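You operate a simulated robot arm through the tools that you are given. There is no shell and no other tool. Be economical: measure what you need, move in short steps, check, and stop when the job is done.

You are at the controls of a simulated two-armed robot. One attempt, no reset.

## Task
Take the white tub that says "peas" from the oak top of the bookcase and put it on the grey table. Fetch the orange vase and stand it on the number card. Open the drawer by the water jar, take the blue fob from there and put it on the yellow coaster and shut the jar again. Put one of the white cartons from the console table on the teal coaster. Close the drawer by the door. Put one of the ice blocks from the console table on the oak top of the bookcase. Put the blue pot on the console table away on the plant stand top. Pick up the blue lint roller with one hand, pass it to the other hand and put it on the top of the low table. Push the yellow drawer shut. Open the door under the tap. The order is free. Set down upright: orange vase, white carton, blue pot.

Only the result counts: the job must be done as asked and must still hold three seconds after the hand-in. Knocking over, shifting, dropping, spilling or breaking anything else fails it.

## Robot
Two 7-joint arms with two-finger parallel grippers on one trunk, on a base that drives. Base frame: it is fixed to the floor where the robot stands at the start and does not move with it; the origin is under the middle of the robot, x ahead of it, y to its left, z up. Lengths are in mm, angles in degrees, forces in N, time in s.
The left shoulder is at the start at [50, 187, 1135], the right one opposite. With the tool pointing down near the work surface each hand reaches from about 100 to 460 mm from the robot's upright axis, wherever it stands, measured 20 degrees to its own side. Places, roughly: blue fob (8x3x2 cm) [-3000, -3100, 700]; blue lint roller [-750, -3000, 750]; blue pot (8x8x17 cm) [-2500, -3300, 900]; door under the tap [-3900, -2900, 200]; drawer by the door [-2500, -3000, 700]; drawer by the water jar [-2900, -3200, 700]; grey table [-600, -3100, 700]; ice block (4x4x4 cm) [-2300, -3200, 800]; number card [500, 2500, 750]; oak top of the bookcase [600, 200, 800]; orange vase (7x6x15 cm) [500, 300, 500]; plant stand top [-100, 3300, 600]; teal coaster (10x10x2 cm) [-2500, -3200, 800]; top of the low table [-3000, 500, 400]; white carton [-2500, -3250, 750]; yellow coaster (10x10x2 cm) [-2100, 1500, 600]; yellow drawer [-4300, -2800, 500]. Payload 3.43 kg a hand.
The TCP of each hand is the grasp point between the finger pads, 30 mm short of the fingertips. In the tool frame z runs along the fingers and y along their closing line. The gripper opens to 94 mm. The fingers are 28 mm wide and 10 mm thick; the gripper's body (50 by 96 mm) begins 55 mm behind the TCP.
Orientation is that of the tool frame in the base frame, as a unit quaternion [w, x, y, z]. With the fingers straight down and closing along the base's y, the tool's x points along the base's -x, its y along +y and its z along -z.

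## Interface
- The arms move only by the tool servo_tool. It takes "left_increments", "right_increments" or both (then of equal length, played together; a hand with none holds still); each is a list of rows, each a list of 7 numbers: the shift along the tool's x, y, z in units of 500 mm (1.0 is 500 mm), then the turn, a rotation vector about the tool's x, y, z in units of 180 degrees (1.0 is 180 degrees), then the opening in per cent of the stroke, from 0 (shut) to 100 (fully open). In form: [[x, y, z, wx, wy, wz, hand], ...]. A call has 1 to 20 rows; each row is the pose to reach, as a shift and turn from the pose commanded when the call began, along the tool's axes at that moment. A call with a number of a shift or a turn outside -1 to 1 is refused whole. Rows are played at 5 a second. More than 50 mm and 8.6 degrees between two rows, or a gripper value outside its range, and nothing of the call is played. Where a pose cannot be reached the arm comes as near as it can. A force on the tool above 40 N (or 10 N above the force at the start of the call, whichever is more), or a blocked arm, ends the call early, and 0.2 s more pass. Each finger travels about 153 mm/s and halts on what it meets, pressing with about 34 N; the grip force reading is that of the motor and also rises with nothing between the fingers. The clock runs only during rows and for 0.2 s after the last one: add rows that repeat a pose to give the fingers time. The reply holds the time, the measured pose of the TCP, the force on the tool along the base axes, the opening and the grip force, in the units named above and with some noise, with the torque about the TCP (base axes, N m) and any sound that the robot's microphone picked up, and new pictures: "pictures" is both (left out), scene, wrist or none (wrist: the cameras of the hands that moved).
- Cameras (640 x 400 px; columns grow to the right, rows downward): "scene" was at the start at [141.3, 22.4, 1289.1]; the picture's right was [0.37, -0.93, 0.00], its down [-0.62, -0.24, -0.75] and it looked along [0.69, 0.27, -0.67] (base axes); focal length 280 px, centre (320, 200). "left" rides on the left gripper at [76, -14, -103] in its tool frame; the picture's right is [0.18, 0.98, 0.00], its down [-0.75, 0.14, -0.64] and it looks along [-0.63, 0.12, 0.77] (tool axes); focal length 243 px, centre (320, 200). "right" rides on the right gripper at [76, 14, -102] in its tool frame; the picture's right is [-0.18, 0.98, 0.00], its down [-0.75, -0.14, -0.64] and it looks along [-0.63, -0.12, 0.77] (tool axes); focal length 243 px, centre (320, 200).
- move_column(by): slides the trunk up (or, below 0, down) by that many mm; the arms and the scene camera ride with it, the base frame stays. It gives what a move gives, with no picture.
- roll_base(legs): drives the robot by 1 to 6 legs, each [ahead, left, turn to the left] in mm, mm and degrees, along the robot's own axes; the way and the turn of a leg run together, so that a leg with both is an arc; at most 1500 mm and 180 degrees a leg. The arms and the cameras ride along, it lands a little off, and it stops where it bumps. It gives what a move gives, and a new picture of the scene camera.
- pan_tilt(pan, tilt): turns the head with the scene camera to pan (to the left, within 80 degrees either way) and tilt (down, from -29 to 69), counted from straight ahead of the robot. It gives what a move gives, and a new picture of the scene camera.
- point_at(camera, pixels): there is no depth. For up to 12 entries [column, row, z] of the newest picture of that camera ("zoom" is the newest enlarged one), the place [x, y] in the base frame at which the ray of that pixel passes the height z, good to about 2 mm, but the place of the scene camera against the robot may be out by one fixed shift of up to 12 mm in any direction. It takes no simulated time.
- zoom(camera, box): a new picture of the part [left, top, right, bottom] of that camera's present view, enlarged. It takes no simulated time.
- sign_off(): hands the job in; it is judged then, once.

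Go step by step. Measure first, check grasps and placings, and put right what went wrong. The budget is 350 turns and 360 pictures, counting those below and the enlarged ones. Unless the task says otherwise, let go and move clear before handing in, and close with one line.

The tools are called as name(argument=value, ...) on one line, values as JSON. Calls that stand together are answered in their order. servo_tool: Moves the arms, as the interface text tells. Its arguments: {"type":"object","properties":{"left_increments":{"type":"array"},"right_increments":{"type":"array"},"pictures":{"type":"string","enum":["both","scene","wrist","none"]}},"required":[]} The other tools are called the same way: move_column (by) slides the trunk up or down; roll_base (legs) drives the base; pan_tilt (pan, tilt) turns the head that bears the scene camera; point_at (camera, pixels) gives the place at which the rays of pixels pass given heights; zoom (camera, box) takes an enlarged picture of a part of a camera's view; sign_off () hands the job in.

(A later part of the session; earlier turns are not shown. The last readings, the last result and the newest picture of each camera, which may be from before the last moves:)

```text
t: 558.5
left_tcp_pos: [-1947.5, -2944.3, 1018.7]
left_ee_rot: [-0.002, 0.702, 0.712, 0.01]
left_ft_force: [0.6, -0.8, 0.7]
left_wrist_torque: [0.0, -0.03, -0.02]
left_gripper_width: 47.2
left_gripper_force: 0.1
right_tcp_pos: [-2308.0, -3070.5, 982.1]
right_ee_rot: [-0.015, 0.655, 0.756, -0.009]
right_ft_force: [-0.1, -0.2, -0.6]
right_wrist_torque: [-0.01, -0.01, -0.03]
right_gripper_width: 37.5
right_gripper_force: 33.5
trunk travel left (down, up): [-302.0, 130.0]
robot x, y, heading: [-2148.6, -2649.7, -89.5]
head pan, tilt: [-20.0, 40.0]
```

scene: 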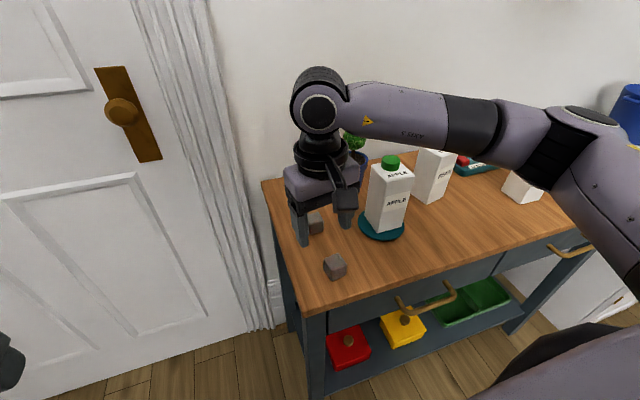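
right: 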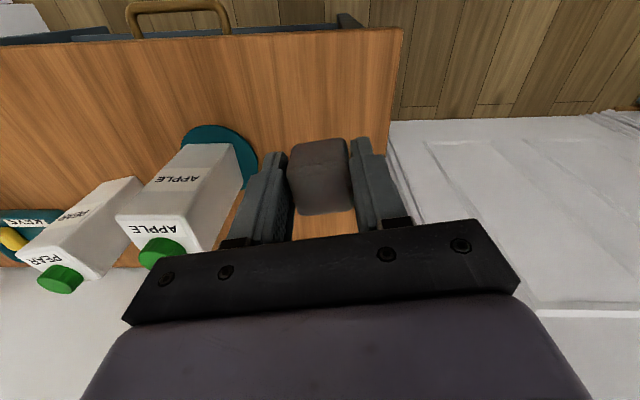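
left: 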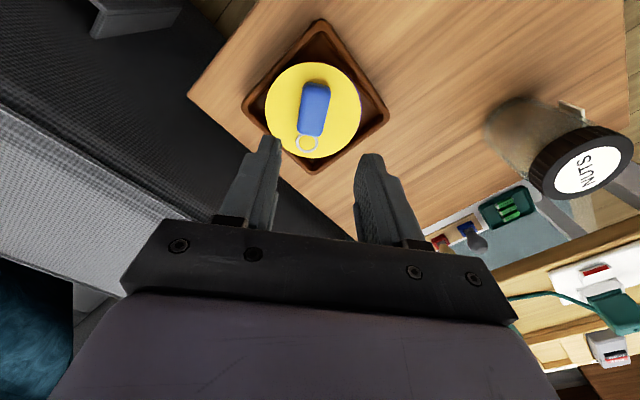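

Ice block held (37.5 mm). The pot stands behind APPLE, so I'll take it with the left hand from the console's left end, facing −X. Reposition.

roll_base(legs=[[-250, 0, -0.5], [0, 450, 0], [0, 0, -90], [0, 560, 0]])

servo_tool(left_increments=[[0, 0, 0, 0, -0.044, 0, 80], [0, 0, 0, 0, -0.087, 0, 100], [0, 0, 0, 0, -0.131, 0, 100], [0, 0, 0, 0, -0.175, 0, 100], [0, 0, 0, 0, -0.219, 0, 100], [0, 0, 0, 0, -0.262, 0, 100], [0, 0, 0, 0, -0.306, 0, 100], [0, 0, 0, 0, -0.306, 0, 100]], pictures="none")

pan_tilt(pan=15, tilt=30)

```text
t: 569.4
left_tcp_pos: [-1986.2, -3138.1, 1020.5]
left_ee_rot: [0.015, 1.0, -0.005, 0.008]
left_ft_force: [-1.2, -0.3, -0.4]
left_wrist_torque: [-0.01, 0.01, -0.02]
left_gripper_width: 46.7
left_gripper_force: 0.0
right_tcp_pos: [-2105.1, -2776.0, 982.3]
right_ee_rot: [-0.012, 0.998, 0.061, 0.005]
right_ft_force: [0.1, 0.8, -0.2]
right_wrist_torque: [-0.01, 0.0, -0.01]
right_gripper_width: 37.3
right_gripper_force: 33.8
trunk travel left (down, up): [-302.0, 130.0]
robot x, y, heading: [-1686.9, -2941.8, 179.6]
head pan, tilt: [-20.0, 40.0]
stopped in leg 4: the robot was blocked; the commanded pose is now the measured one
```

scene: 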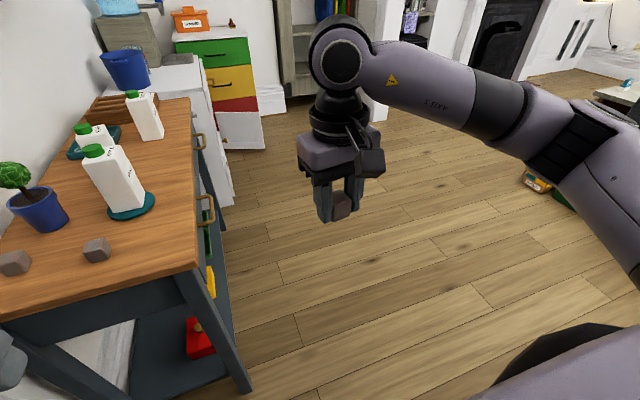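

```text
t: 571.2
left_tcp_pos: [-2070.6, -3104.3, 1064.0]
left_ee_rot: [0.006, 0.89, -0.007, -0.455]
left_ft_force: [-0.6, 0.3, 0.5]
left_wrist_torque: [-0.01, 0.0, 0.0]
left_gripper_width: 93.9
left_gripper_force: 0.0
left hand out of reach, approached as far as the arm can: row 3, 4, 5, 6, 7, 8
right_tcp_pos: [-2105.9, -2783.4, 981.5]
right_ee_rot: [-0.016, 0.998, 0.062, 0.005]
right_ft_force: [-0.1, 0.2, -0.2]
right_wrist_torque: [-0.02, 0.01, -0.01]
right_gripper_width: 37.2
right_gripper_force: 34.3
trunk travel left (down, up): [-302.0, 130.0]
robot x, y, heading: [-1687.0, -2948.4, 179.6]
head pan, tilt: [-20.0, 40.0]
```

```text
t: 572.2
left_tcp_pos: [-2069.8, -3103.6, 1064.7]
left_ee_rot: [0.006, 0.89, -0.008, -0.455]
left_ft_force: [-0.7, -0.1, -0.1]
left_wrist_torque: [0.02, -0.02, 0.03]
left_gripper_width: 93.9
left_gripper_force: 0.0
right_tcp_pos: [-2105.8, -2784.4, 982.6]
right_ee_rot: [-0.018, 0.998, 0.062, 0.005]
right_ft_force: [-0.4, 0.0, 0.2]
right_wrist_torque: [0.01, -0.01, 0.0]
right_gripper_width: 37.4
right_gripper_force: 33.4
trunk travel left (down, up): [-302.0, 130.0]
robot x, y, heading: [-1685.9, -2949.0, 179.5]
head pan, tilt: [15.0, 30.0]
```

scene: 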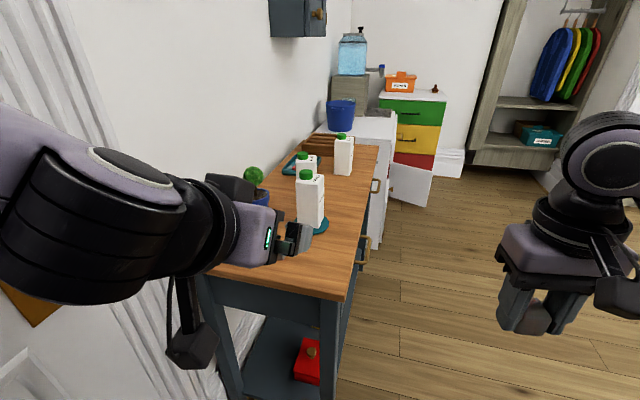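

servo_tool(left_increments=[[0, 0, 0, 0, 0, 0, 100]], pictures="wrist")

zoom(camera="scene", box=[220, 120, 380, 250])

```text
t: 572.6
left_tcp_pos: [-2070.2, -3104.1, 1063.6]
left_ee_rot: [0.005, 0.891, -0.008, -0.453]
left_ft_force: [-0.4, -0.2, -1.3]
left_wrist_torque: [0.01, 0.0, 0.0]
left_gripper_width: 94.3
left_gripper_force: 0.0
right_tcp_pos: [-2105.9, -2785.3, 983.9]
right_ee_rot: [-0.017, 0.998, 0.062, 0.006]
right_ft_force: [0.8, 0.3, -1.0]
right_wrist_torque: [0.0, 0.01, 0.0]
right_gripper_width: 37.3
right_gripper_force: 34.4
trunk travel left (down, up): [-302.0, 130.0]
robot x, y, heading: [-1688.0, -2945.2, 179.6]
head pan, tilt: [15.0, 30.0]
```

left: 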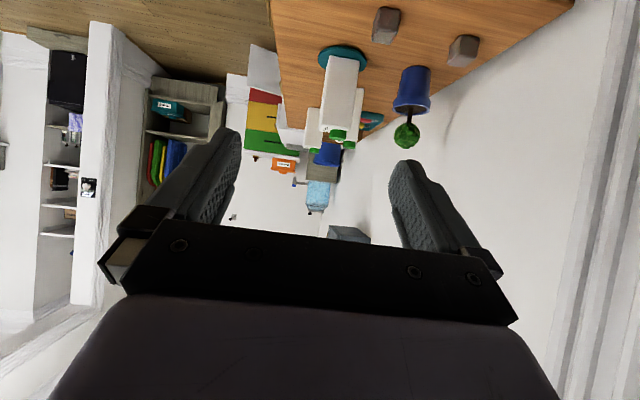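

```text
3.08 times, centred on (300, 185) of scene
```

zoom: 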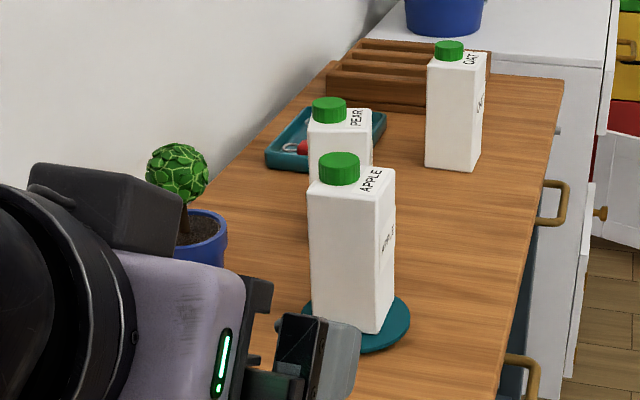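

point_at(camera="left", pixels=[[416, 67, 797], [400, 69, 797], [431, 70, 797], [411, 104, 870], [411, 104, 880], [392, 104, 870], [431, 108, 870], [407, 135, 930], [462, 50, 817], [340, 55, 805]])

point_at(camera="scene", pixels=[[264, 195, 870], [265, 176, 930], [255, 176, 930]])

```text
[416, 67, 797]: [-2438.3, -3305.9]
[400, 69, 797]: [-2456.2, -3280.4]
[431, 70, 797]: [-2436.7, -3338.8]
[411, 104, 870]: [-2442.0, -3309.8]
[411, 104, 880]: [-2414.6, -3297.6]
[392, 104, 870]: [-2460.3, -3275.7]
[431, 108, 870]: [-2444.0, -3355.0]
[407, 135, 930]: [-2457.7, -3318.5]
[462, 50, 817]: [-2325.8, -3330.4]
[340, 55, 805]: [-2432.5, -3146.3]
```

```text
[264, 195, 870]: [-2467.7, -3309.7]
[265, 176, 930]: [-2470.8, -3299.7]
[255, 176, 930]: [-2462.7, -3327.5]
```

Pot centre ≈(−2472,−3312), rim z≈870, rim ~80 mm wide. With the arm's new pose, try moving further left 140 mm.

roll_base(legs=[[0, 140, 0.4]])

```text
t: 573.7
left_tcp_pos: [-2066.4, -3136.9, 1069.6]
left_ee_rot: [0.028, 0.889, -0.032, -0.456]
left_ft_force: [-0.1, -0.7, 0.3]
left_wrist_torque: [-0.01, 0.02, 0.01]
left_gripper_width: 94.3
left_gripper_force: 0.0
right_tcp_pos: [-2102.0, -2826.4, 980.0]
right_ee_rot: [-0.001, 0.998, 0.057, 0.002]
right_ft_force: [-0.9, 0.6, -0.8]
right_wrist_torque: [0.02, -0.01, 0.01]
right_gripper_width: 37.6
right_gripper_force: 33.8
trunk travel left (down, up): [-302.0, 130.0]
robot x, y, heading: [-1684.7, -3022.3, 179.2]
head pan, tilt: [15.0, 30.0]
stopped in leg 1: the robot was blocked; the commanded pose is now the measured one
```

scene: 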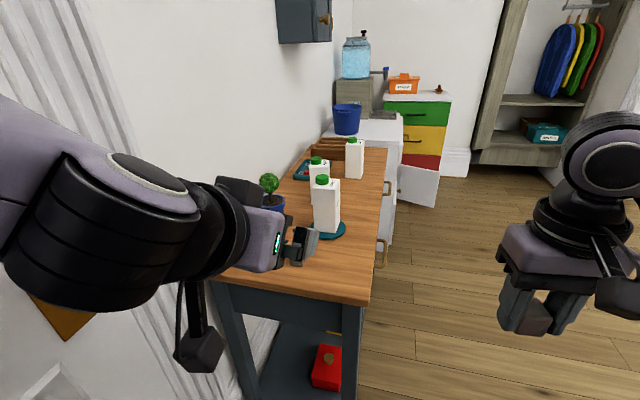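

The elbow touches the door; back off 30 mm and extend the arm forward (which draws the elbow in) before going further left.

roll_base(legs=[[0, -40, 0]])

servo_tool(left_increments=[[-0.047, 0.0, 0.065, 0, 0, 0, 100], [-0.093, 0.0, 0.13, 0, 0, 0, 100], [-0.14, 0.0, 0.195, 0, 0, 0, 100], [-0.186, 0.0, 0.26, 0, 0, 0, 100], [-0.186, 0.0, 0.26, 0, 0, 0, 100]], pictures="none")

roll_base(legs=[[0, 140, 0]])

```text
t: 574.6
left_tcp_pos: [-2069.8, -3128.8, 1060.7]
left_ee_rot: [0.014, 0.891, -0.023, -0.453]
left_ft_force: [-1.1, 0.1, 0.2]
left_wrist_torque: [-0.01, 0.04, -0.01]
left_gripper_width: 93.9
left_gripper_force: 0.1
right_tcp_pos: [-2104.6, -2814.9, 982.3]
right_ee_rot: [-0.017, 0.998, 0.058, 0.005]
right_ft_force: [0.8, -0.2, 0.3]
right_wrist_torque: [-0.02, -0.01, 0.01]
right_gripper_width: 37.6
right_gripper_force: 34.3
trunk travel left (down, up): [-302.0, 130.0]
robot x, y, heading: [-1686.8, -2979.2, 179.3]
head pan, tilt: [15.0, 30.0]
```

scene: 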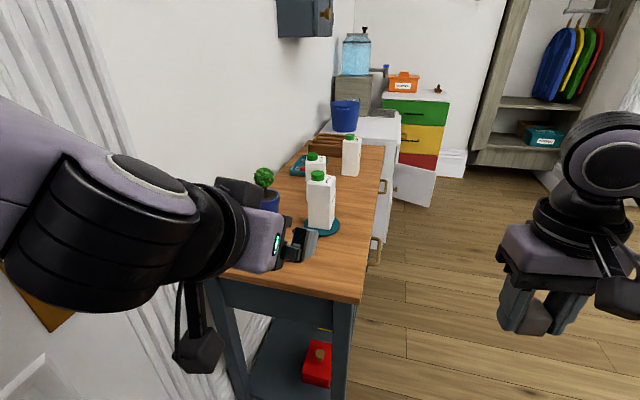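

```text
t: 575.8
left_tcp_pos: [-2231.2, -3120.9, 1062.2]
left_ee_rot: [0.017, 0.89, -0.024, -0.455]
left_ft_force: [0.6, -0.5, 0.1]
left_wrist_torque: [-0.02, 0.01, 0.01]
left_gripper_width: 94.0
left_gripper_force: 0.0
right_tcp_pos: [-2104.3, -2811.6, 982.8]
right_ee_rot: [-0.015, 0.998, 0.058, 0.004]
right_ft_force: [0.5, 0.4, -0.3]
right_wrist_torque: [0.04, 0.03, -0.03]
right_gripper_width: 37.3
right_gripper_force: 33.7
trunk travel left (down, up): [-302.0, 130.0]
robot x, y, heading: [-1686.1, -2985.9, 179.1]
head pan, tilt: [15.0, 30.0]
```

```text
t: 576.5
left_tcp_pos: [-2229.9, -3119.9, 1060.3]
left_ee_rot: [0.016, 0.891, -0.028, -0.453]
left_ft_force: [0.1, -0.6, 0.0]
left_wrist_torque: [-0.02, -0.02, -0.02]
left_gripper_width: 93.9
left_gripper_force: 0.2
right_tcp_pos: [-2103.1, -2813.1, 983.1]
right_ee_rot: [-0.015, 0.998, 0.058, 0.004]
right_ft_force: [0.7, -0.2, -1.1]
right_wrist_torque: [-0.02, -0.01, -0.04]
right_gripper_width: 37.2
right_gripper_force: 34.6
trunk travel left (down, up): [-302.0, 130.0]
robot x, y, heading: [-1684.3, -2980.2, 179.3]
head pan, tilt: [15.0, 30.0]
stopped in leg 1: the robot was blocked; the commanded pose is now the measured one
```

scene: 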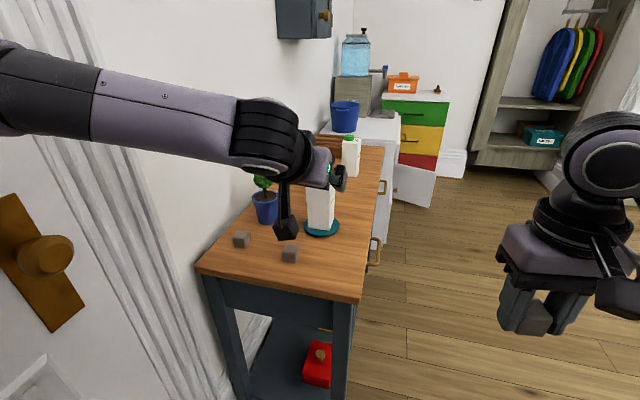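

The left elbow can't fit beside the door. New plan: from the front with the left hand pointing inward-right (as for the roller), passing between APPLE and the cubes. Move to the front and reset the left wrist.

roll_base(legs=[[0, -480, 0], [0, 0, 90.7], [0, -790, 0]])

servo_tool(left_increments=[[0, 0, -0.03, 0, 0.044, 0, 100], [0, 0, -0.06, 0, 0.087, 0, 100], [0, 0, -0.09, 0, 0.131, 0, 100], [0, 0, -0.12, 0, 0.175, 0, 100], [0, 0, -0.15, 0, 0.219, 0, 100], [0, 0, -0.18, 0, 0.262, 0, 100], [0, 0, -0.2, 0, 0.3, 0, 100], [0, 0, -0.2, 0, 0.3, 0, 100]], right_increments=[[0.03, 0, -0.03, 0, 0, 0, 30], [0.06, 0, -0.06, 0, 0, 0, 30], [0.09, 0, -0.09, 0, 0, 0, 30], [0.12, 0, -0.12, 0, 0, 0, 30], [0.15, 0, -0.15, 0, 0, 0, 30], [0.18, 0, -0.18, 0, 0, 0, 30], [0.2, 0, -0.2, 0, 0, 0, 30], [0.2, 0, -0.2, 0, 0, 0, 30]], pictures="none")

servo_tool(left_increments=[[0, 0, 0, 0, 0, -0.042, 100], [0, 0, 0, 0, 0, -0.083, 100], [0, 0, 0, 0, 0, -0.125, 100], [0, 0, 0, 0, 0, -0.167, 100], [0, 0, 0, 0, 0, -0.208, 100], [0, 0, 0, 0, 0, -0.25, 100], [0, 0, 0, 0, 0, -0.292, 100], [0, 0, 0, 0, 0, -0.333, 100], [0, 0, 0, 0, 0, -0.375, 100], [0, 0, 0, 0, 0, -0.417, 100], [0, 0, 0, 0, 0, -0.458, 100], [0, 0, 0, 0, 0, -0.5, 100], [0, 0, 0, 0, 0, -0.542, 100], [0, 0, 0, 0, 0, -0.583, 100], [0, 0, 0, 0, 0, -0.625, 100], [0, 0, 0, 0, 0, -0.667, 100], [0, 0, 0, 0, 0, -0.667, 100]], pictures="scene")

```text
t: 587.0
left_tcp_pos: [-2339.0, -3031.4, 1058.8]
left_ee_rot: [0.327, 0.655, 0.606, -0.313]
left_ft_force: [0.0, 0.4, -0.4]
left_wrist_torque: [-0.03, -0.01, -0.01]
left_gripper_width: 94.3
left_gripper_force: 0.0
right_tcp_pos: [-2644.3, -2896.4, 982.3]
right_ee_rot: [-0.015, 0.674, 0.739, -0.008]
right_ft_force: [0.3, 0.6, -0.3]
right_wrist_torque: [-0.03, 0.03, -0.02]
right_gripper_width: 37.5
right_gripper_force: 33.7
trunk travel left (down, up): [-302.0, 130.0]
robot x, y, heading: [-2470.0, -2481.8, -91.9]
head pan, tilt: [15.0, 30.0]
```

scene: 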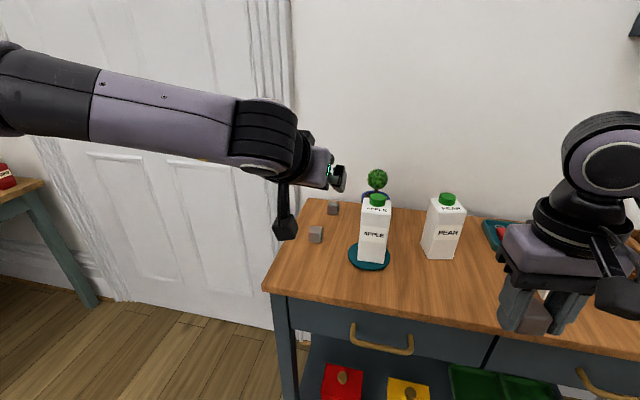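

```text
t: 588.8
left_tcp_pos: [-2279.9, -2945.7, 1123.5]
left_ee_rot: [0.015, 0.726, 0.687, 0.018]
left_ft_force: [0.1, 0.8, -0.5]
left_wrist_torque: [-0.03, 0.0, 0.0]
left_gripper_width: 94.4
left_gripper_force: 0.0
left hand out of reach, approached as far as the arm can: row 3, 4, 5, 6, 7, 8
right_tcp_pos: [-2649.1, -2797.9, 1083.7]
right_ee_rot: [-0.015, 0.673, 0.739, -0.008]
right_ft_force: [-0.1, -1.0, 0.0]
right_wrist_torque: [0.04, -0.01, 0.01]
right_gripper_width: 37.3
right_gripper_force: 33.3
trunk travel left (down, up): [-302.0, 130.0]
robot x, y, heading: [-2466.8, -2480.3, -91.9]
head pan, tilt: [15.0, 30.0]
```

```text
t: 592.4
left_tcp_pos: [-2280.1, -2943.7, 1123.5]
left_ee_rot: [0.023, -0.234, 0.972, -0.004]
left_ft_force: [0.3, 0.6, -0.3]
left_wrist_torque: [0.0, -0.01, -0.02]
left_gripper_width: 93.9
left_gripper_force: 0.1
left hand out of reach, approached as far as the arm can: row 2, 3, 4, 5, 6, 7, 8, 9, 10, 11, 12, 13, 14, 15, 16, 17
right_tcp_pos: [-2648.3, -2798.9, 1083.7]
right_ee_rot: [-0.015, 0.673, 0.74, -0.008]
right_ft_force: [0.1, -0.3, -0.5]
right_wrist_torque: [0.0, -0.01, 0.01]
right_gripper_width: 37.3
right_gripper_force: 33.4
trunk travel left (down, up): [-302.0, 130.0]
robot x, y, heading: [-2471.4, -2482.6, -92.0]
head pan, tilt: [15.0, 30.0]
```

scene: 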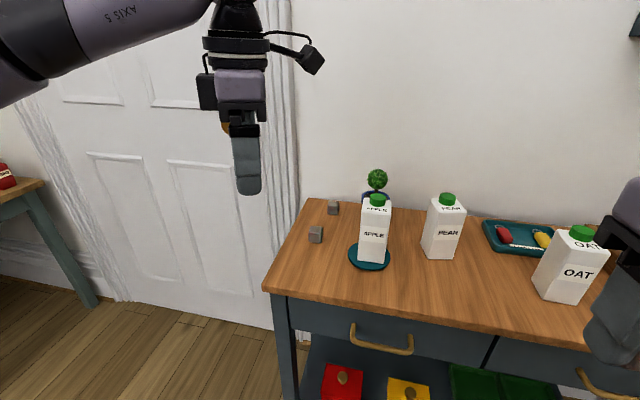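

Left wrist now points down with yaw toward the right-ahead. Tilt it 65° so the fingers approach the pot nearly horizontally.

servo_tool(left_increments=[[0, 0, 0, 0, 0.04, 0, 100], [0, 0, 0, 0, 0.08, 0, 100], [0, 0, 0, 0, 0.12, 0, 100], [0, 0, 0, 0, 0.16, 0, 100], [0, 0, 0, 0, 0.2, 0, 100], [0, 0, 0, 0, 0.24, 0, 100], [0, 0, 0, 0, 0.28, 0, 100], [0, 0, 0, 0, 0.32, 0, 100], [0, 0, 0, 0, 0.361, 0, 100], [0, 0, 0, 0, 0.361, 0, 100]], pictures="both")

```text
t: 594.6
left_tcp_pos: [-2280.7, -2945.0, 1123.4]
left_ee_rot: [-0.503, -0.194, 0.832, -0.129]
left_ft_force: [0.0, 0.2, 0.3]
left_wrist_torque: [0.02, 0.02, 0.02]
left_gripper_width: 93.9
left_gripper_force: 0.1
right_tcp_pos: [-2649.3, -2797.7, 1084.5]
right_ee_rot: [-0.015, 0.674, 0.739, -0.008]
right_ft_force: [0.3, 0.1, 0.3]
right_wrist_torque: [0.03, -0.01, 0.01]
right_gripper_width: 37.3
right_gripper_force: 33.8
trunk travel left (down, up): [-302.0, 130.0]
robot x, y, heading: [-2470.5, -2483.7, -91.9]
head pan, tilt: [15.0, 30.0]
```

scene: 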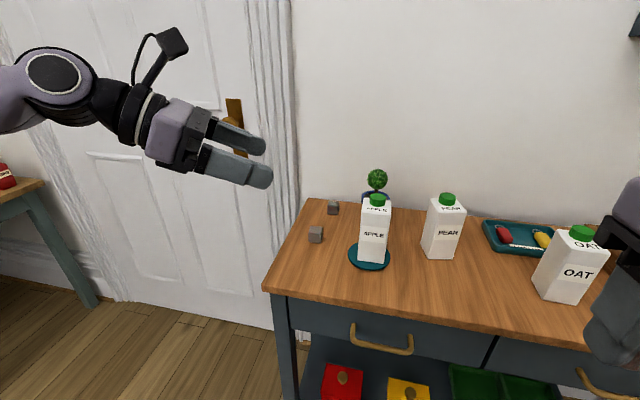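
left: 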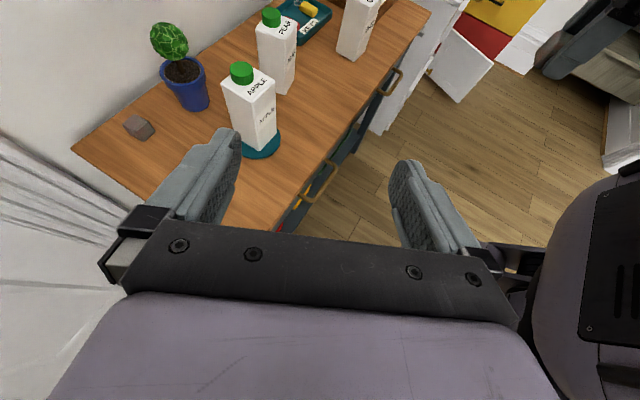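

point_at(camera="left", pixels=[[185, 72, 870], [195, 110, 797], [166, 71, 870], [204, 68, 870], [168, 42, 930], [255, 140, 810], [139, 126, 817]])

point_at(camera="scene", pixels=[[377, 178, 930], [332, 212, 800], [315, 240, 800], [374, 258, 812]])

```text
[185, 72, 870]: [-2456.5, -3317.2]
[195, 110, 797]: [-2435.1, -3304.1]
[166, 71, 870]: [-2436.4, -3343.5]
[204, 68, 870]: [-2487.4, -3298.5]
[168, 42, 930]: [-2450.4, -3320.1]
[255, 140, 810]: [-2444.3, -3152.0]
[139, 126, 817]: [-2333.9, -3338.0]
```

```text
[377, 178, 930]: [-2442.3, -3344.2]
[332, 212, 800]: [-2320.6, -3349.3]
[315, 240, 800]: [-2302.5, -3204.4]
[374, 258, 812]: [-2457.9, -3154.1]
```

Pot centre ≈(−2460,−3317). Drive ahead 245, then move the left hand to the pre-grasp 140 mm back along the fingers.

roll_base(legs=[[245, 0, 0]])

servo_tool(left_increments=[[-0.053, -0.01, 0.058, 0, 0, 0, 100], [-0.105, -0.02, 0.115, 0, 0, 0, 100], [-0.158, -0.03, 0.173, 0, 0, 0, 100], [-0.21, -0.04, 0.231, 0, 0, 0, 100], [-0.263, -0.05, 0.288, 0, 0, 0, 100], [-0.315, -0.059, 0.346, 0, 0, 0, 100], [-0.315, -0.059, 0.346, 0, 0, 0, 100]], pictures="both")

```text
t: 596.4
left_tcp_pos: [-2287.1, -3184.0, 1123.1]
left_ee_rot: [-0.503, -0.195, 0.832, -0.129]
left_ft_force: [0.7, 0.3, 0.5]
left_wrist_torque: [-0.01, 0.02, 0.03]
left_gripper_width: 93.9
left_gripper_force: 0.0
right_tcp_pos: [-2656.3, -3036.8, 1083.9]
right_ee_rot: [-0.015, 0.673, 0.74, -0.008]
right_ft_force: [0.7, -0.2, -0.2]
right_wrist_torque: [0.0, 0.01, 0.0]
right_gripper_width: 37.4
right_gripper_force: 34.2
trunk travel left (down, up): [-302.0, 130.0]
robot x, y, heading: [-2479.0, -2719.1, -92.1]
head pan, tilt: [15.0, 30.0]
```

scene: 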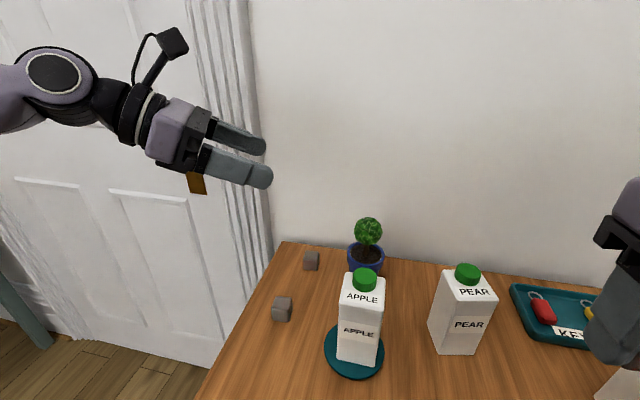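

```text
t: 598.0
left_tcp_pos: [-2346.2, -3252.3, 904.3]
left_ee_rot: [-0.501, -0.195, 0.833, -0.131]
left_ft_force: [0.6, 0.2, -0.3]
left_wrist_torque: [-0.05, -0.03, 0.0]
left_gripper_width: 94.1
left_gripper_force: 0.1
right_tcp_pos: [-2655.2, -3036.4, 1084.5]
right_ee_rot: [-0.016, 0.672, 0.74, -0.008]
right_ft_force: [0.5, 0.1, 0.8]
right_wrist_torque: [0.04, -0.01, 0.04]
right_gripper_width: 37.2
right_gripper_force: 34.1
trunk travel left (down, up): [-302.0, 130.0]
robot x, y, heading: [-2478.7, -2721.0, -91.8]
head pan, tilt: [15.0, 30.0]
```

scene: 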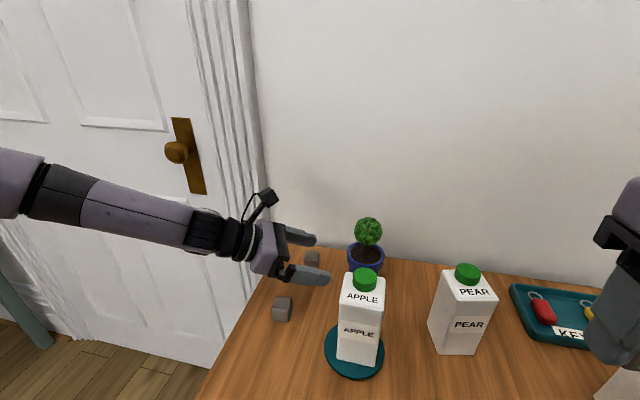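
left: 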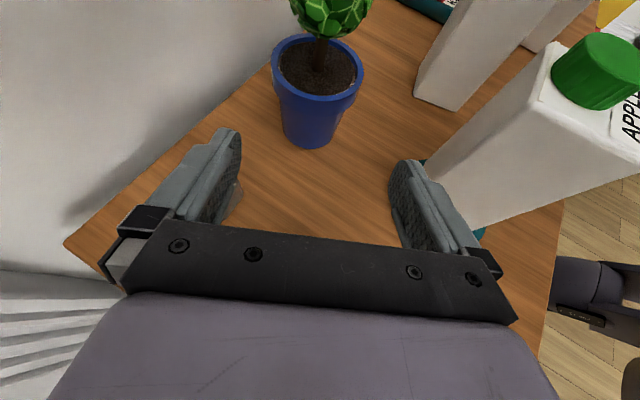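

Pot nicely centred in the wrist view (rim centre (320,68)). Measure for the final advance.

point_at(camera="left", pixels=[[319, 68, 870], [275, 75, 870], [362, 78, 870], [308, 146, 797], [319, 68, 880]])

```text
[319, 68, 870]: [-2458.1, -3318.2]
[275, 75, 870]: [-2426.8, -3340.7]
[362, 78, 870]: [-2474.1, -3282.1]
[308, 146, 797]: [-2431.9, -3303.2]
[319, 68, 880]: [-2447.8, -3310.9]
```

servo_tool(left_increments=[[0, -0.012, 0.05, 0, 0, 0, 100], [0, -0.012, 0.1, 0, 0, 0, 100], [0, -0.012, 0.15, 0, 0, 0, 100], [0, -0.012, 0.18, 0, 0, 0, 100], [0, -0.012, 0.18, 0, 0, 0, 100]], pictures="wrist")

```text
t: 599.2
left_tcp_pos: [-2381.0, -3263.3, 898.3]
left_ee_rot: [-0.503, -0.195, 0.832, -0.13]
left_ft_force: [0.6, 0.2, 0.2]
left_wrist_torque: [0.01, -0.02, 0.0]
left_gripper_width: 94.0
left_gripper_force: 0.1
left hand out of reach, approached as far as the arm can: row 2, 3, 4, 5
right_tcp_pos: [-2655.6, -3037.2, 1084.1]
right_ee_rot: [-0.015, 0.672, 0.74, -0.008]
right_ft_force: [-0.2, 0.1, -0.2]
right_wrist_torque: [0.0, 0.0, 0.01]
right_gripper_width: 37.6
right_gripper_force: 33.3
trunk travel left (down, up): [-302.0, 130.0]
robot x, y, heading: [-2477.8, -2722.5, -91.9]
head pan, tilt: [15.0, 30.0]
```

left: 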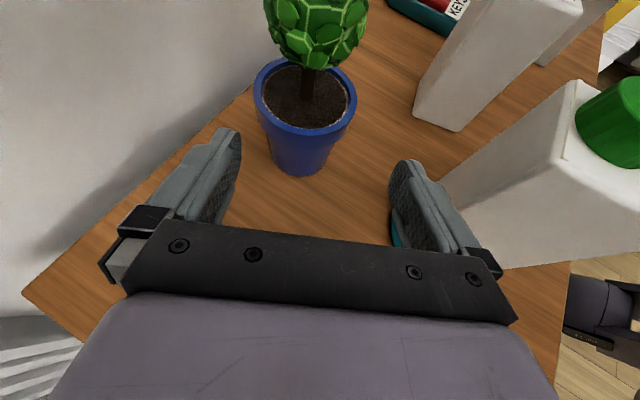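

Out of reach again. Back off 70 mm along the fingers, shift the base right 75 and ahead 15, lower the column 50.

servo_tool(left_increments=[[0, 0, -0.07, 0, 0, 0, 100], [0, 0, -0.14, 0, 0, 0, 100], [0, 0, -0.14, 0, 0, 0, 100]], pictures="none")

roll_base(legs=[[12, -78, 0]])

move_column(by=-50)

servo_tool(left_increments=[[0, -0.03, 0, 0, 0, 0, 100], [0, -0.06, 0, 0, 0, 0, 100], [0, -0.06, 0, 0, 0, 0, 100]], pictures="wrist")

```text
t: 600.0
left_tcp_pos: [-2329.6, -3228.6, 931.7]
left_ee_rot: [-0.502, -0.196, 0.832, -0.13]
left_ft_force: [-0.3, -0.3, -0.9]
left_wrist_torque: [-0.05, -0.01, 0.0]
left_gripper_width: 94.0
left_gripper_force: 0.0
right_tcp_pos: [-2657.3, -3037.3, 1084.0]
right_ee_rot: [-0.016, 0.673, 0.74, -0.008]
right_ft_force: [0.6, -0.5, 0.7]
right_wrist_torque: [-0.01, -0.02, -0.02]
right_gripper_width: 37.1
right_gripper_force: 34.0
trunk travel left (down, up): [-302.0, 130.0]
robot x, y, heading: [-2479.4, -2721.2, -91.9]
head pan, tilt: [15.0, 30.0]
```

```text
t: 601.0
left_tcp_pos: [-2407.2, -3234.3, 930.9]
left_ee_rot: [-0.503, -0.195, 0.832, -0.13]
left_ft_force: [0.6, -0.5, 1.0]
left_wrist_torque: [0.01, 0.05, -0.02]
left_gripper_width: 93.5
left_gripper_force: 0.1
right_tcp_pos: [-2732.4, -3042.5, 1083.6]
right_ee_rot: [-0.016, 0.671, 0.741, -0.008]
right_ft_force: [-0.1, -0.1, -1.0]
right_wrist_torque: [0.02, -0.01, -0.01]
right_gripper_width: 37.2
right_gripper_force: 33.5
trunk travel left (down, up): [-302.0, 130.0]
robot x, y, heading: [-2557.7, -2726.9, -91.9]
head pan, tilt: [15.0, 30.0]
```

scene: 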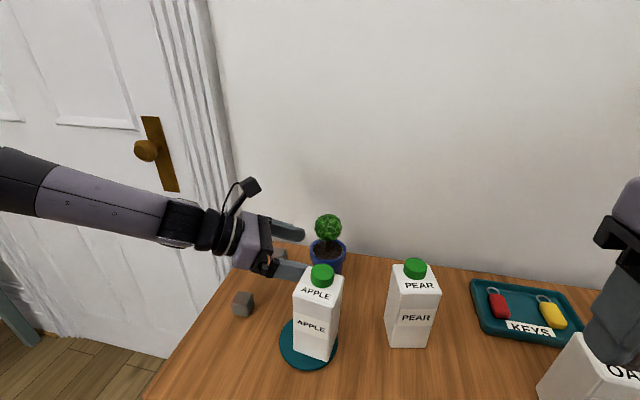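

```text
t: 601.9
left_tcp_pos: [-2406.4, -3234.8, 882.6]
left_ee_rot: [-0.502, -0.196, 0.833, -0.13]
left_ft_force: [1.0, -1.2, -0.9]
left_wrist_torque: [-0.04, -0.04, 0.04]
left_gripper_width: 93.2
left_gripper_force: 0.1
right_tcp_pos: [-2732.9, -3042.1, 1035.3]
right_ee_rot: [-0.016, 0.672, 0.74, -0.009]
right_ft_force: [-0.2, 0.2, -0.2]
right_wrist_torque: [0.01, 0.0, 0.01]
right_gripper_width: 37.4
right_gripper_force: 34.3
trunk travel left (down, up): [-252.0, 180.0]
robot x, y, heading: [-2554.2, -2723.4, -91.8]
head pan, tilt: [15.0, 30.0]
```

```text
t: 602.7
left_tcp_pos: [-2391.2, -3261.4, 882.6]
left_ee_rot: [-0.502, -0.197, 0.832, -0.13]
left_ft_force: [0.5, 1.5, -0.7]
left_wrist_torque: [0.02, -0.01, 0.02]
left_gripper_width: 94.0
left_gripper_force: 0.1
right_tcp_pos: [-2733.9, -3043.9, 1033.2]
right_ee_rot: [-0.016, 0.671, 0.741, -0.009]
right_ft_force: [0.1, -0.2, -0.2]
right_wrist_torque: [0.02, 0.0, 0.0]
right_gripper_width: 37.1
right_gripper_force: 34.3
trunk travel left (down, up): [-252.0, 180.0]
robot x, y, heading: [-2558.4, -2726.9, -91.7]
head pan, tilt: [15.0, 30.0]
```

left: 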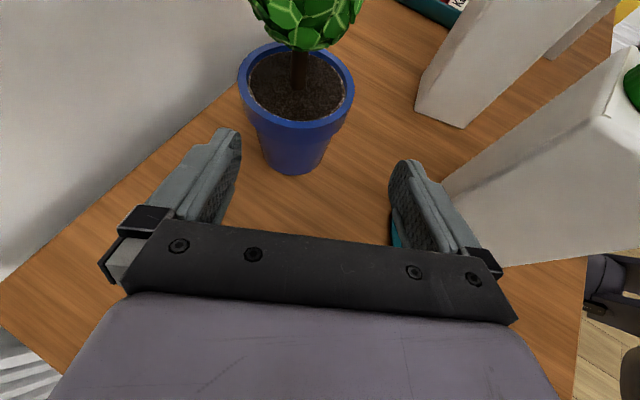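

Pot is ~18 mm to the side; correct laterally and advance 89 mm.

servo_tool(left_increments=[[0, -0.036, 0.0, 0, 0, 0, 100], [0, -0.036, 0.06, 0, 0, 0, 100], [0, -0.036, 0.12, 0, 0, 0, 100], [0, -0.036, 0.172, 0, 0, 0, 100], [0, -0.036, 0.172, 0, 0, 0, 100]], pictures="wrist")

```text
t: 603.9
left_tcp_pos: [-2437.6, -3296.4, 859.4]
left_ee_rot: [-0.503, -0.195, 0.832, -0.13]
left_ft_force: [1.1, -1.9, -0.1]
left_wrist_torque: [0.02, 0.03, 0.06]
left_gripper_width: 93.9
left_gripper_force: 0.1
left hand out of reach, approached as far as the arm can: row 4, 5
right_tcp_pos: [-2733.4, -3042.8, 1034.7]
right_ee_rot: [-0.017, 0.671, 0.741, -0.01]
right_ft_force: [0.9, 0.3, -0.7]
right_wrist_torque: [0.0, -0.01, -0.03]
right_gripper_width: 37.6
right_gripper_force: 33.8
trunk travel left (down, up): [-252.0, 180.0]
robot x, y, heading: [-2557.1, -2721.3, -91.8]
head pan, tilt: [15.0, 30.0]
```

left: 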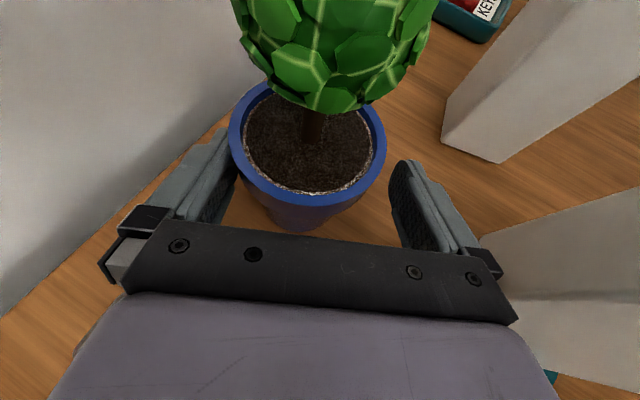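

Nearly there: nudge the base 12 mm right and 10 ahead, column −8, to seat the pot deeper between the fingers.

roll_base(legs=[[12, -12, 0]])

move_column(by=-10)

servo_tool(left_increments=[[0, -0.006, 0, 0, 0, 0, 100], [0, -0.006, 0, 0, 0, 0, 100]], pictures="wrist")

```text
t: 604.8
left_tcp_pos: [-2440.2, -3295.9, 861.0]
left_ee_rot: [-0.502, -0.2, 0.831, -0.133]
left_ft_force: [-0.9, 0.0, 0.1]
left_wrist_torque: [0.0, 0.04, -0.01]
left_gripper_width: 93.9
left_gripper_force: 0.2
right_tcp_pos: [-2737.1, -3045.2, 1033.5]
right_ee_rot: [-0.016, 0.668, 0.744, -0.009]
right_ft_force: [-0.4, -0.5, -0.1]
right_wrist_torque: [-0.02, 0.01, 0.04]
right_gripper_width: 37.6
right_gripper_force: 34.0
trunk travel left (down, up): [-252.0, 180.0]
robot x, y, heading: [-2561.8, -2725.0, -91.4]
head pan, tilt: [15.0, 30.0]
stopped in leg 1: the robot was blocked; the commanded pose is now the measured one
```

scene: 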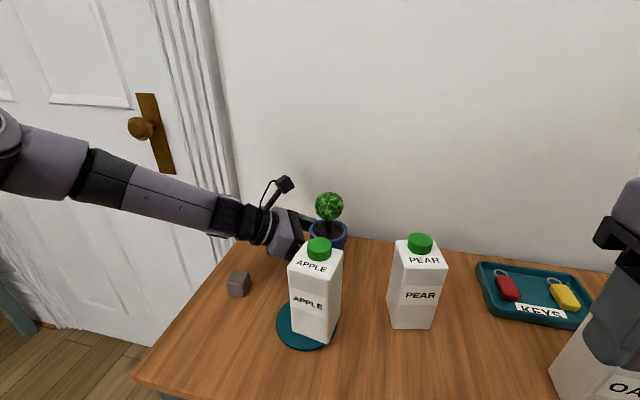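

```text
t: 605.4
left_tcp_pos: [-2439.6, -3295.5, 849.3]
left_ee_rot: [-0.501, -0.2, 0.832, -0.132]
left_ft_force: [0.3, 0.0, 0.0]
left_wrist_torque: [-0.03, 0.02, -0.02]
left_gripper_width: 93.9
left_gripper_force: 0.0
right_tcp_pos: [-2736.3, -3044.3, 1024.5]
right_ee_rot: [-0.015, 0.668, 0.744, -0.008]
right_ft_force: [0.3, 0.2, -0.2]
right_wrist_torque: [-0.02, -0.01, 0.0]
right_gripper_width: 37.6
right_gripper_force: 33.7
trunk travel left (down, up): [-242.0, 190.0]
robot x, y, heading: [-2560.9, -2726.6, -91.6]
head pan, tilt: [15.0, 30.0]
```

```text
t: 606.0
left_tcp_pos: [-2437.4, -3298.7, 849.8]
left_ee_rot: [-0.501, -0.2, 0.831, -0.133]
left_ft_force: [-0.6, 0.0, -0.1]
left_wrist_torque: [0.01, -0.01, 0.0]
left_gripper_width: 94.3
left_gripper_force: 0.0
right_tcp_pos: [-2736.4, -3044.6, 1023.7]
right_ee_rot: [-0.016, 0.668, 0.744, -0.009]
right_ft_force: [-0.1, 0.3, 0.0]
right_wrist_torque: [-0.02, 0.03, 0.03]
right_gripper_width: 37.3
right_gripper_force: 34.4
trunk travel left (down, up): [-242.0, 190.0]
robot x, y, heading: [-2561.8, -2729.2, -91.4]
head pan, tilt: [15.0, 30.0]
```

left: 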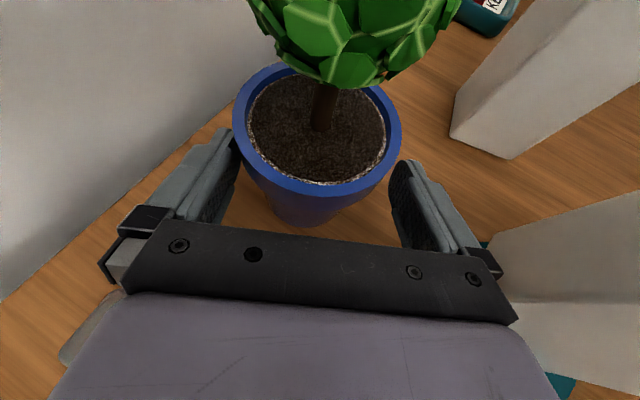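

Try to advance another 12 mm with the arm.

servo_tool(left_increments=[[0.01, 0, 0.015, 0, 0, 0, 100], [0.015, 0, 0.03, 0, 0, 0, 100], [0.015, 0, 0.03, 0, 0, 0, 100]], pictures="none")

```text
t: 606.8
left_tcp_pos: [-2446.1, -3297.6, 856.1]
left_ee_rot: [-0.502, -0.201, 0.831, -0.133]
left_ft_force: [1.8, -1.6, -0.6]
left_wrist_torque: [-0.01, 0.02, 0.02]
left_gripper_width: 94.0
left_gripper_force: 0.1
left hand out of reach, approached as far as the arm can: row 1, 2, 3
right_tcp_pos: [-2737.1, -3043.6, 1023.3]
right_ee_rot: [-0.016, 0.668, 0.744, -0.008]
right_ft_force: [0.7, 0.5, 0.2]
right_wrist_torque: [-0.02, 0.0, 0.01]
right_gripper_width: 37.4
right_gripper_force: 33.9
trunk travel left (down, up): [-242.0, 190.0]
robot x, y, heading: [-2562.9, -2727.2, -91.4]
head pan, tilt: [15.0, 30.0]
```

servo_tool(left_increments=[[0, -0.012, 0, 0, 0, 0, 100], [0, -0.02, 0, 0, 0, 0, 100], [0, -0.02, 0, 0, 0, 0, 100]], pictures="wrist")

```text
t: 607.6
left_tcp_pos: [-2437.7, -3304.9, 860.2]
left_ee_rot: [-0.502, -0.2, 0.831, -0.133]
left_ft_force: [-1.1, 0.3, 0.2]
left_wrist_torque: [-0.01, 0.03, -0.01]
left_gripper_width: 94.0
left_gripper_force: 0.0
right_tcp_pos: [-2736.3, -3045.0, 1024.7]
right_ee_rot: [-0.016, 0.668, 0.744, -0.009]
right_ft_force: [-0.6, 0.6, 0.1]
right_wrist_torque: [0.03, -0.02, 0.02]
right_gripper_width: 37.1
right_gripper_force: 34.4
trunk travel left (down, up): [-242.0, 190.0]
robot x, y, heading: [-2563.8, -2727.2, -91.3]
head pan, tilt: [15.0, 30.0]
```

left: 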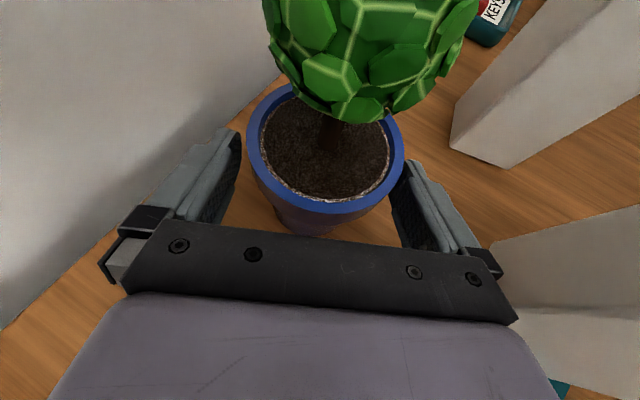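

Well centred. Lower the column 12 mm so the pads sit under the lip, then close.

move_column(by=-13)

servo_tool(left_increments=[[0, 0.003, 0, 0, 0, 0, 85], [0, 0.003, 0, 0, 0, 0, 70], [0, 0.003, 0, 0, 0, 0, 50], [0, 0.003, 0, 0, 0, 0, 50], [0, 0.003, 0, 0, 0, 0, 50]], pictures="wrist")

```text
t: 608.2
left_tcp_pos: [-2437.5, -3305.9, 847.4]
left_ee_rot: [-0.502, -0.2, 0.831, -0.133]
left_ft_force: [0.4, 0.0, -0.1]
left_wrist_torque: [0.02, -0.05, 0.0]
left_gripper_width: 94.2
left_gripper_force: 0.0
right_tcp_pos: [-2737.0, -3043.1, 1011.1]
right_ee_rot: [-0.016, 0.668, 0.744, -0.008]
right_ft_force: [0.5, 0.0, 0.3]
right_wrist_torque: [0.02, 0.0, 0.0]
right_gripper_width: 37.2
right_gripper_force: 33.6
trunk travel left (down, up): [-229.0, 203.0]
robot x, y, heading: [-2562.3, -2728.3, -91.4]
head pan, tilt: [15.0, 30.0]
```

```text
t: 609.4
left_tcp_pos: [-2439.2, -3304.5, 846.4]
left_ee_rot: [-0.501, -0.2, 0.831, -0.133]
left_ft_force: [1.3, 1.3, 0.3]
left_wrist_torque: [0.08, 0.01, -0.04]
left_gripper_width: 65.6
left_gripper_force: 34.5
right_tcp_pos: [-2736.3, -3044.7, 1011.4]
right_ee_rot: [-0.016, 0.669, 0.743, -0.008]
right_ft_force: [0.1, 1.3, -0.4]
right_wrist_torque: [0.01, -0.02, 0.0]
right_gripper_width: 37.4
right_gripper_force: 34.1
trunk travel left (down, up): [-229.0, 203.0]
robot x, y, heading: [-2560.8, -2727.1, -91.4]
head pan, tilt: [15.0, 30.0]
```

left: 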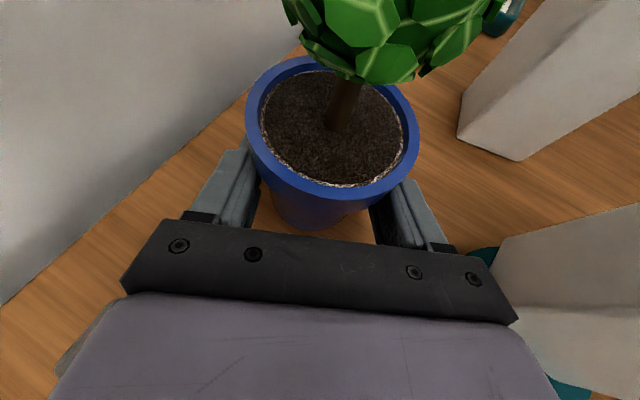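

Gripped at 65.6 mm beneath the lip. Lift with the column and check.

move_column(by=60)

servo_tool(left_increments=[[0, 0, 0, 0, 0, 0, 50]], pictures="both")

```text
t: 610.4
left_tcp_pos: [-2439.5, -3303.8, 905.7]
left_ee_rot: [-0.502, -0.2, 0.831, -0.132]
left_ft_force: [-0.8, -1.0, -5.5]
left_wrist_torque: [0.07, -0.04, 0.02]
left_gripper_width: 65.6
left_gripper_force: 33.5
right_tcp_pos: [-2737.3, -3044.4, 1070.0]
right_ee_rot: [-0.017, 0.668, 0.744, -0.008]
right_ft_force: [-0.4, 0.7, -0.9]
right_wrist_torque: [-0.02, -0.05, 0.03]
right_gripper_width: 37.1
right_gripper_force: 34.5
trunk travel left (down, up): [-289.0, 143.0]
robot x, y, heading: [-2562.4, -2728.4, -91.2]
head pan, tilt: [15.0, 30.0]
```

```text
t: 610.8
left_tcp_pos: [-2440.3, -3303.2, 906.9]
left_ee_rot: [-0.502, -0.2, 0.831, -0.133]
left_ft_force: [0.8, -0.3, -5.5]
left_wrist_torque: [0.06, -0.1, -0.01]
left_gripper_width: 65.6
left_gripper_force: 34.5
right_tcp_pos: [-2737.7, -3044.7, 1071.1]
right_ee_rot: [-0.017, 0.668, 0.744, -0.007]
right_ft_force: [-0.5, 0.4, 0.2]
right_wrist_torque: [0.02, 0.02, 0.02]
right_gripper_width: 37.4
right_gripper_force: 33.5
trunk travel left (down, up): [-289.0, 143.0]
robot x, y, heading: [-2558.5, -2727.6, -91.2]
head pan, tilt: [15.0, 30.0]
```

scene: 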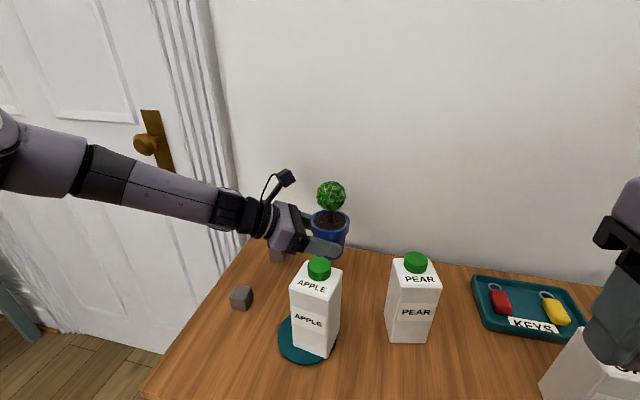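
left: 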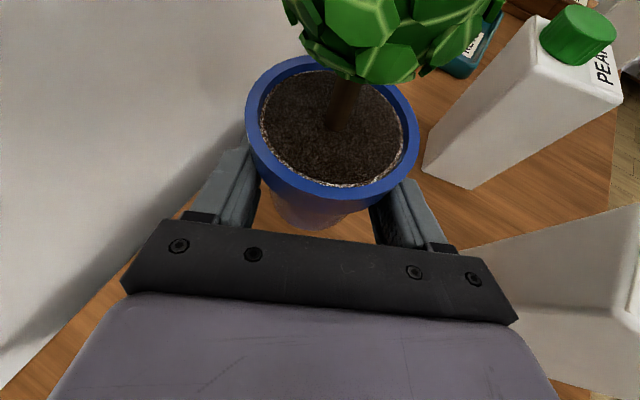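

Pot secured. Raise it above the cartons, back away, and begin the trip north.

move_column(by=130)

roll_base(legs=[[-450, 0, 0], [0, 0, 90.6], [0, 0, 90.6], [500, 900, 0], [900, 0, 0], [600, 250, 0]])

```text
t: 612.4
left_tcp_pos: [-2439.9, -3303.1, 1035.0]
left_ee_rot: [-0.502, -0.199, 0.831, -0.132]
left_ft_force: [-0.2, -1.4, -4.8]
left_wrist_torque: [0.04, -0.07, 0.0]
left_gripper_width: 65.5
left_gripper_force: 34.4
right_tcp_pos: [-2736.2, -3045.5, 1201.7]
right_ee_rot: [-0.017, 0.668, 0.744, -0.008]
right_ft_force: [0.8, 0.4, 0.7]
right_wrist_torque: [-0.04, -0.01, 0.01]
right_gripper_width: 37.5
right_gripper_force: 33.6
trunk travel left (down, up): [-419.0, 13.0]
robot x, y, heading: [-2560.4, -2727.3, -91.5]
head pan, tilt: [15.0, 30.0]
```

```text
t: 635.1
left_tcp_pos: [-3810.2, 268.1, 1035.4]
left_ee_rot: [-0.134, 0.83, 0.203, 0.501]
left_ft_force: [0.2, -0.3, -4.7]
left_wrist_torque: [-0.03, 0.09, 0.01]
left_gripper_width: 65.4
left_gripper_force: 34.1
right_tcp_pos: [-3510.4, 9.7, 1200.8]
right_ee_rot: [-0.008, 0.747, -0.665, 0.017]
right_ft_force: [0.6, 0.0, -1.2]
right_wrist_torque: [0.01, 0.03, -0.01]
right_gripper_width: 37.4
right_gripper_force: 33.8
trunk travel left (down, up): [-419.0, 13.0]
robot x, y, heading: [-3682.9, -310.7, 89.1]
head pan, tilt: [15.0, 30.0]
```

scene: 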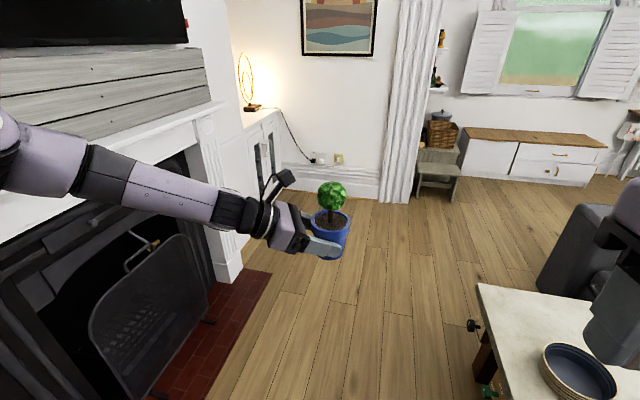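

roll_base(legs=[[1300, -80, 0.9], [600, -620, 0], [350, -450, 0], [290, -500, 0], [140, -1300, 0]])

```text
t: 657.7
left_tcp_pos: [-862.1, 2942.2, 1037.2]
left_ee_rot: [-0.129, 0.833, 0.194, 0.502]
left_ft_force: [0.5, -0.3, -4.0]
left_wrist_torque: [-0.06, 0.06, -0.01]
left_gripper_width: 65.5
left_gripper_force: 34.1
right_tcp_pos: [-570.5, 2678.3, 1200.5]
right_ee_rot: [-0.008, 0.739, -0.674, 0.015]
right_ft_force: [0.1, -0.2, -1.0]
right_wrist_torque: [0.0, 0.01, 0.03]
right_gripper_width: 37.4
right_gripper_force: 33.8
trunk travel left (down, up): [-419.0, 13.0]
robot x, y, heading: [-750.8, 2362.7, 87.7]
head pan, tilt: [15.0, 30.0]
```

scene: 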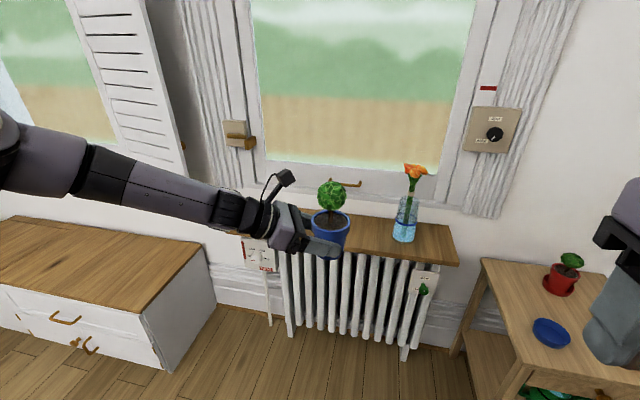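

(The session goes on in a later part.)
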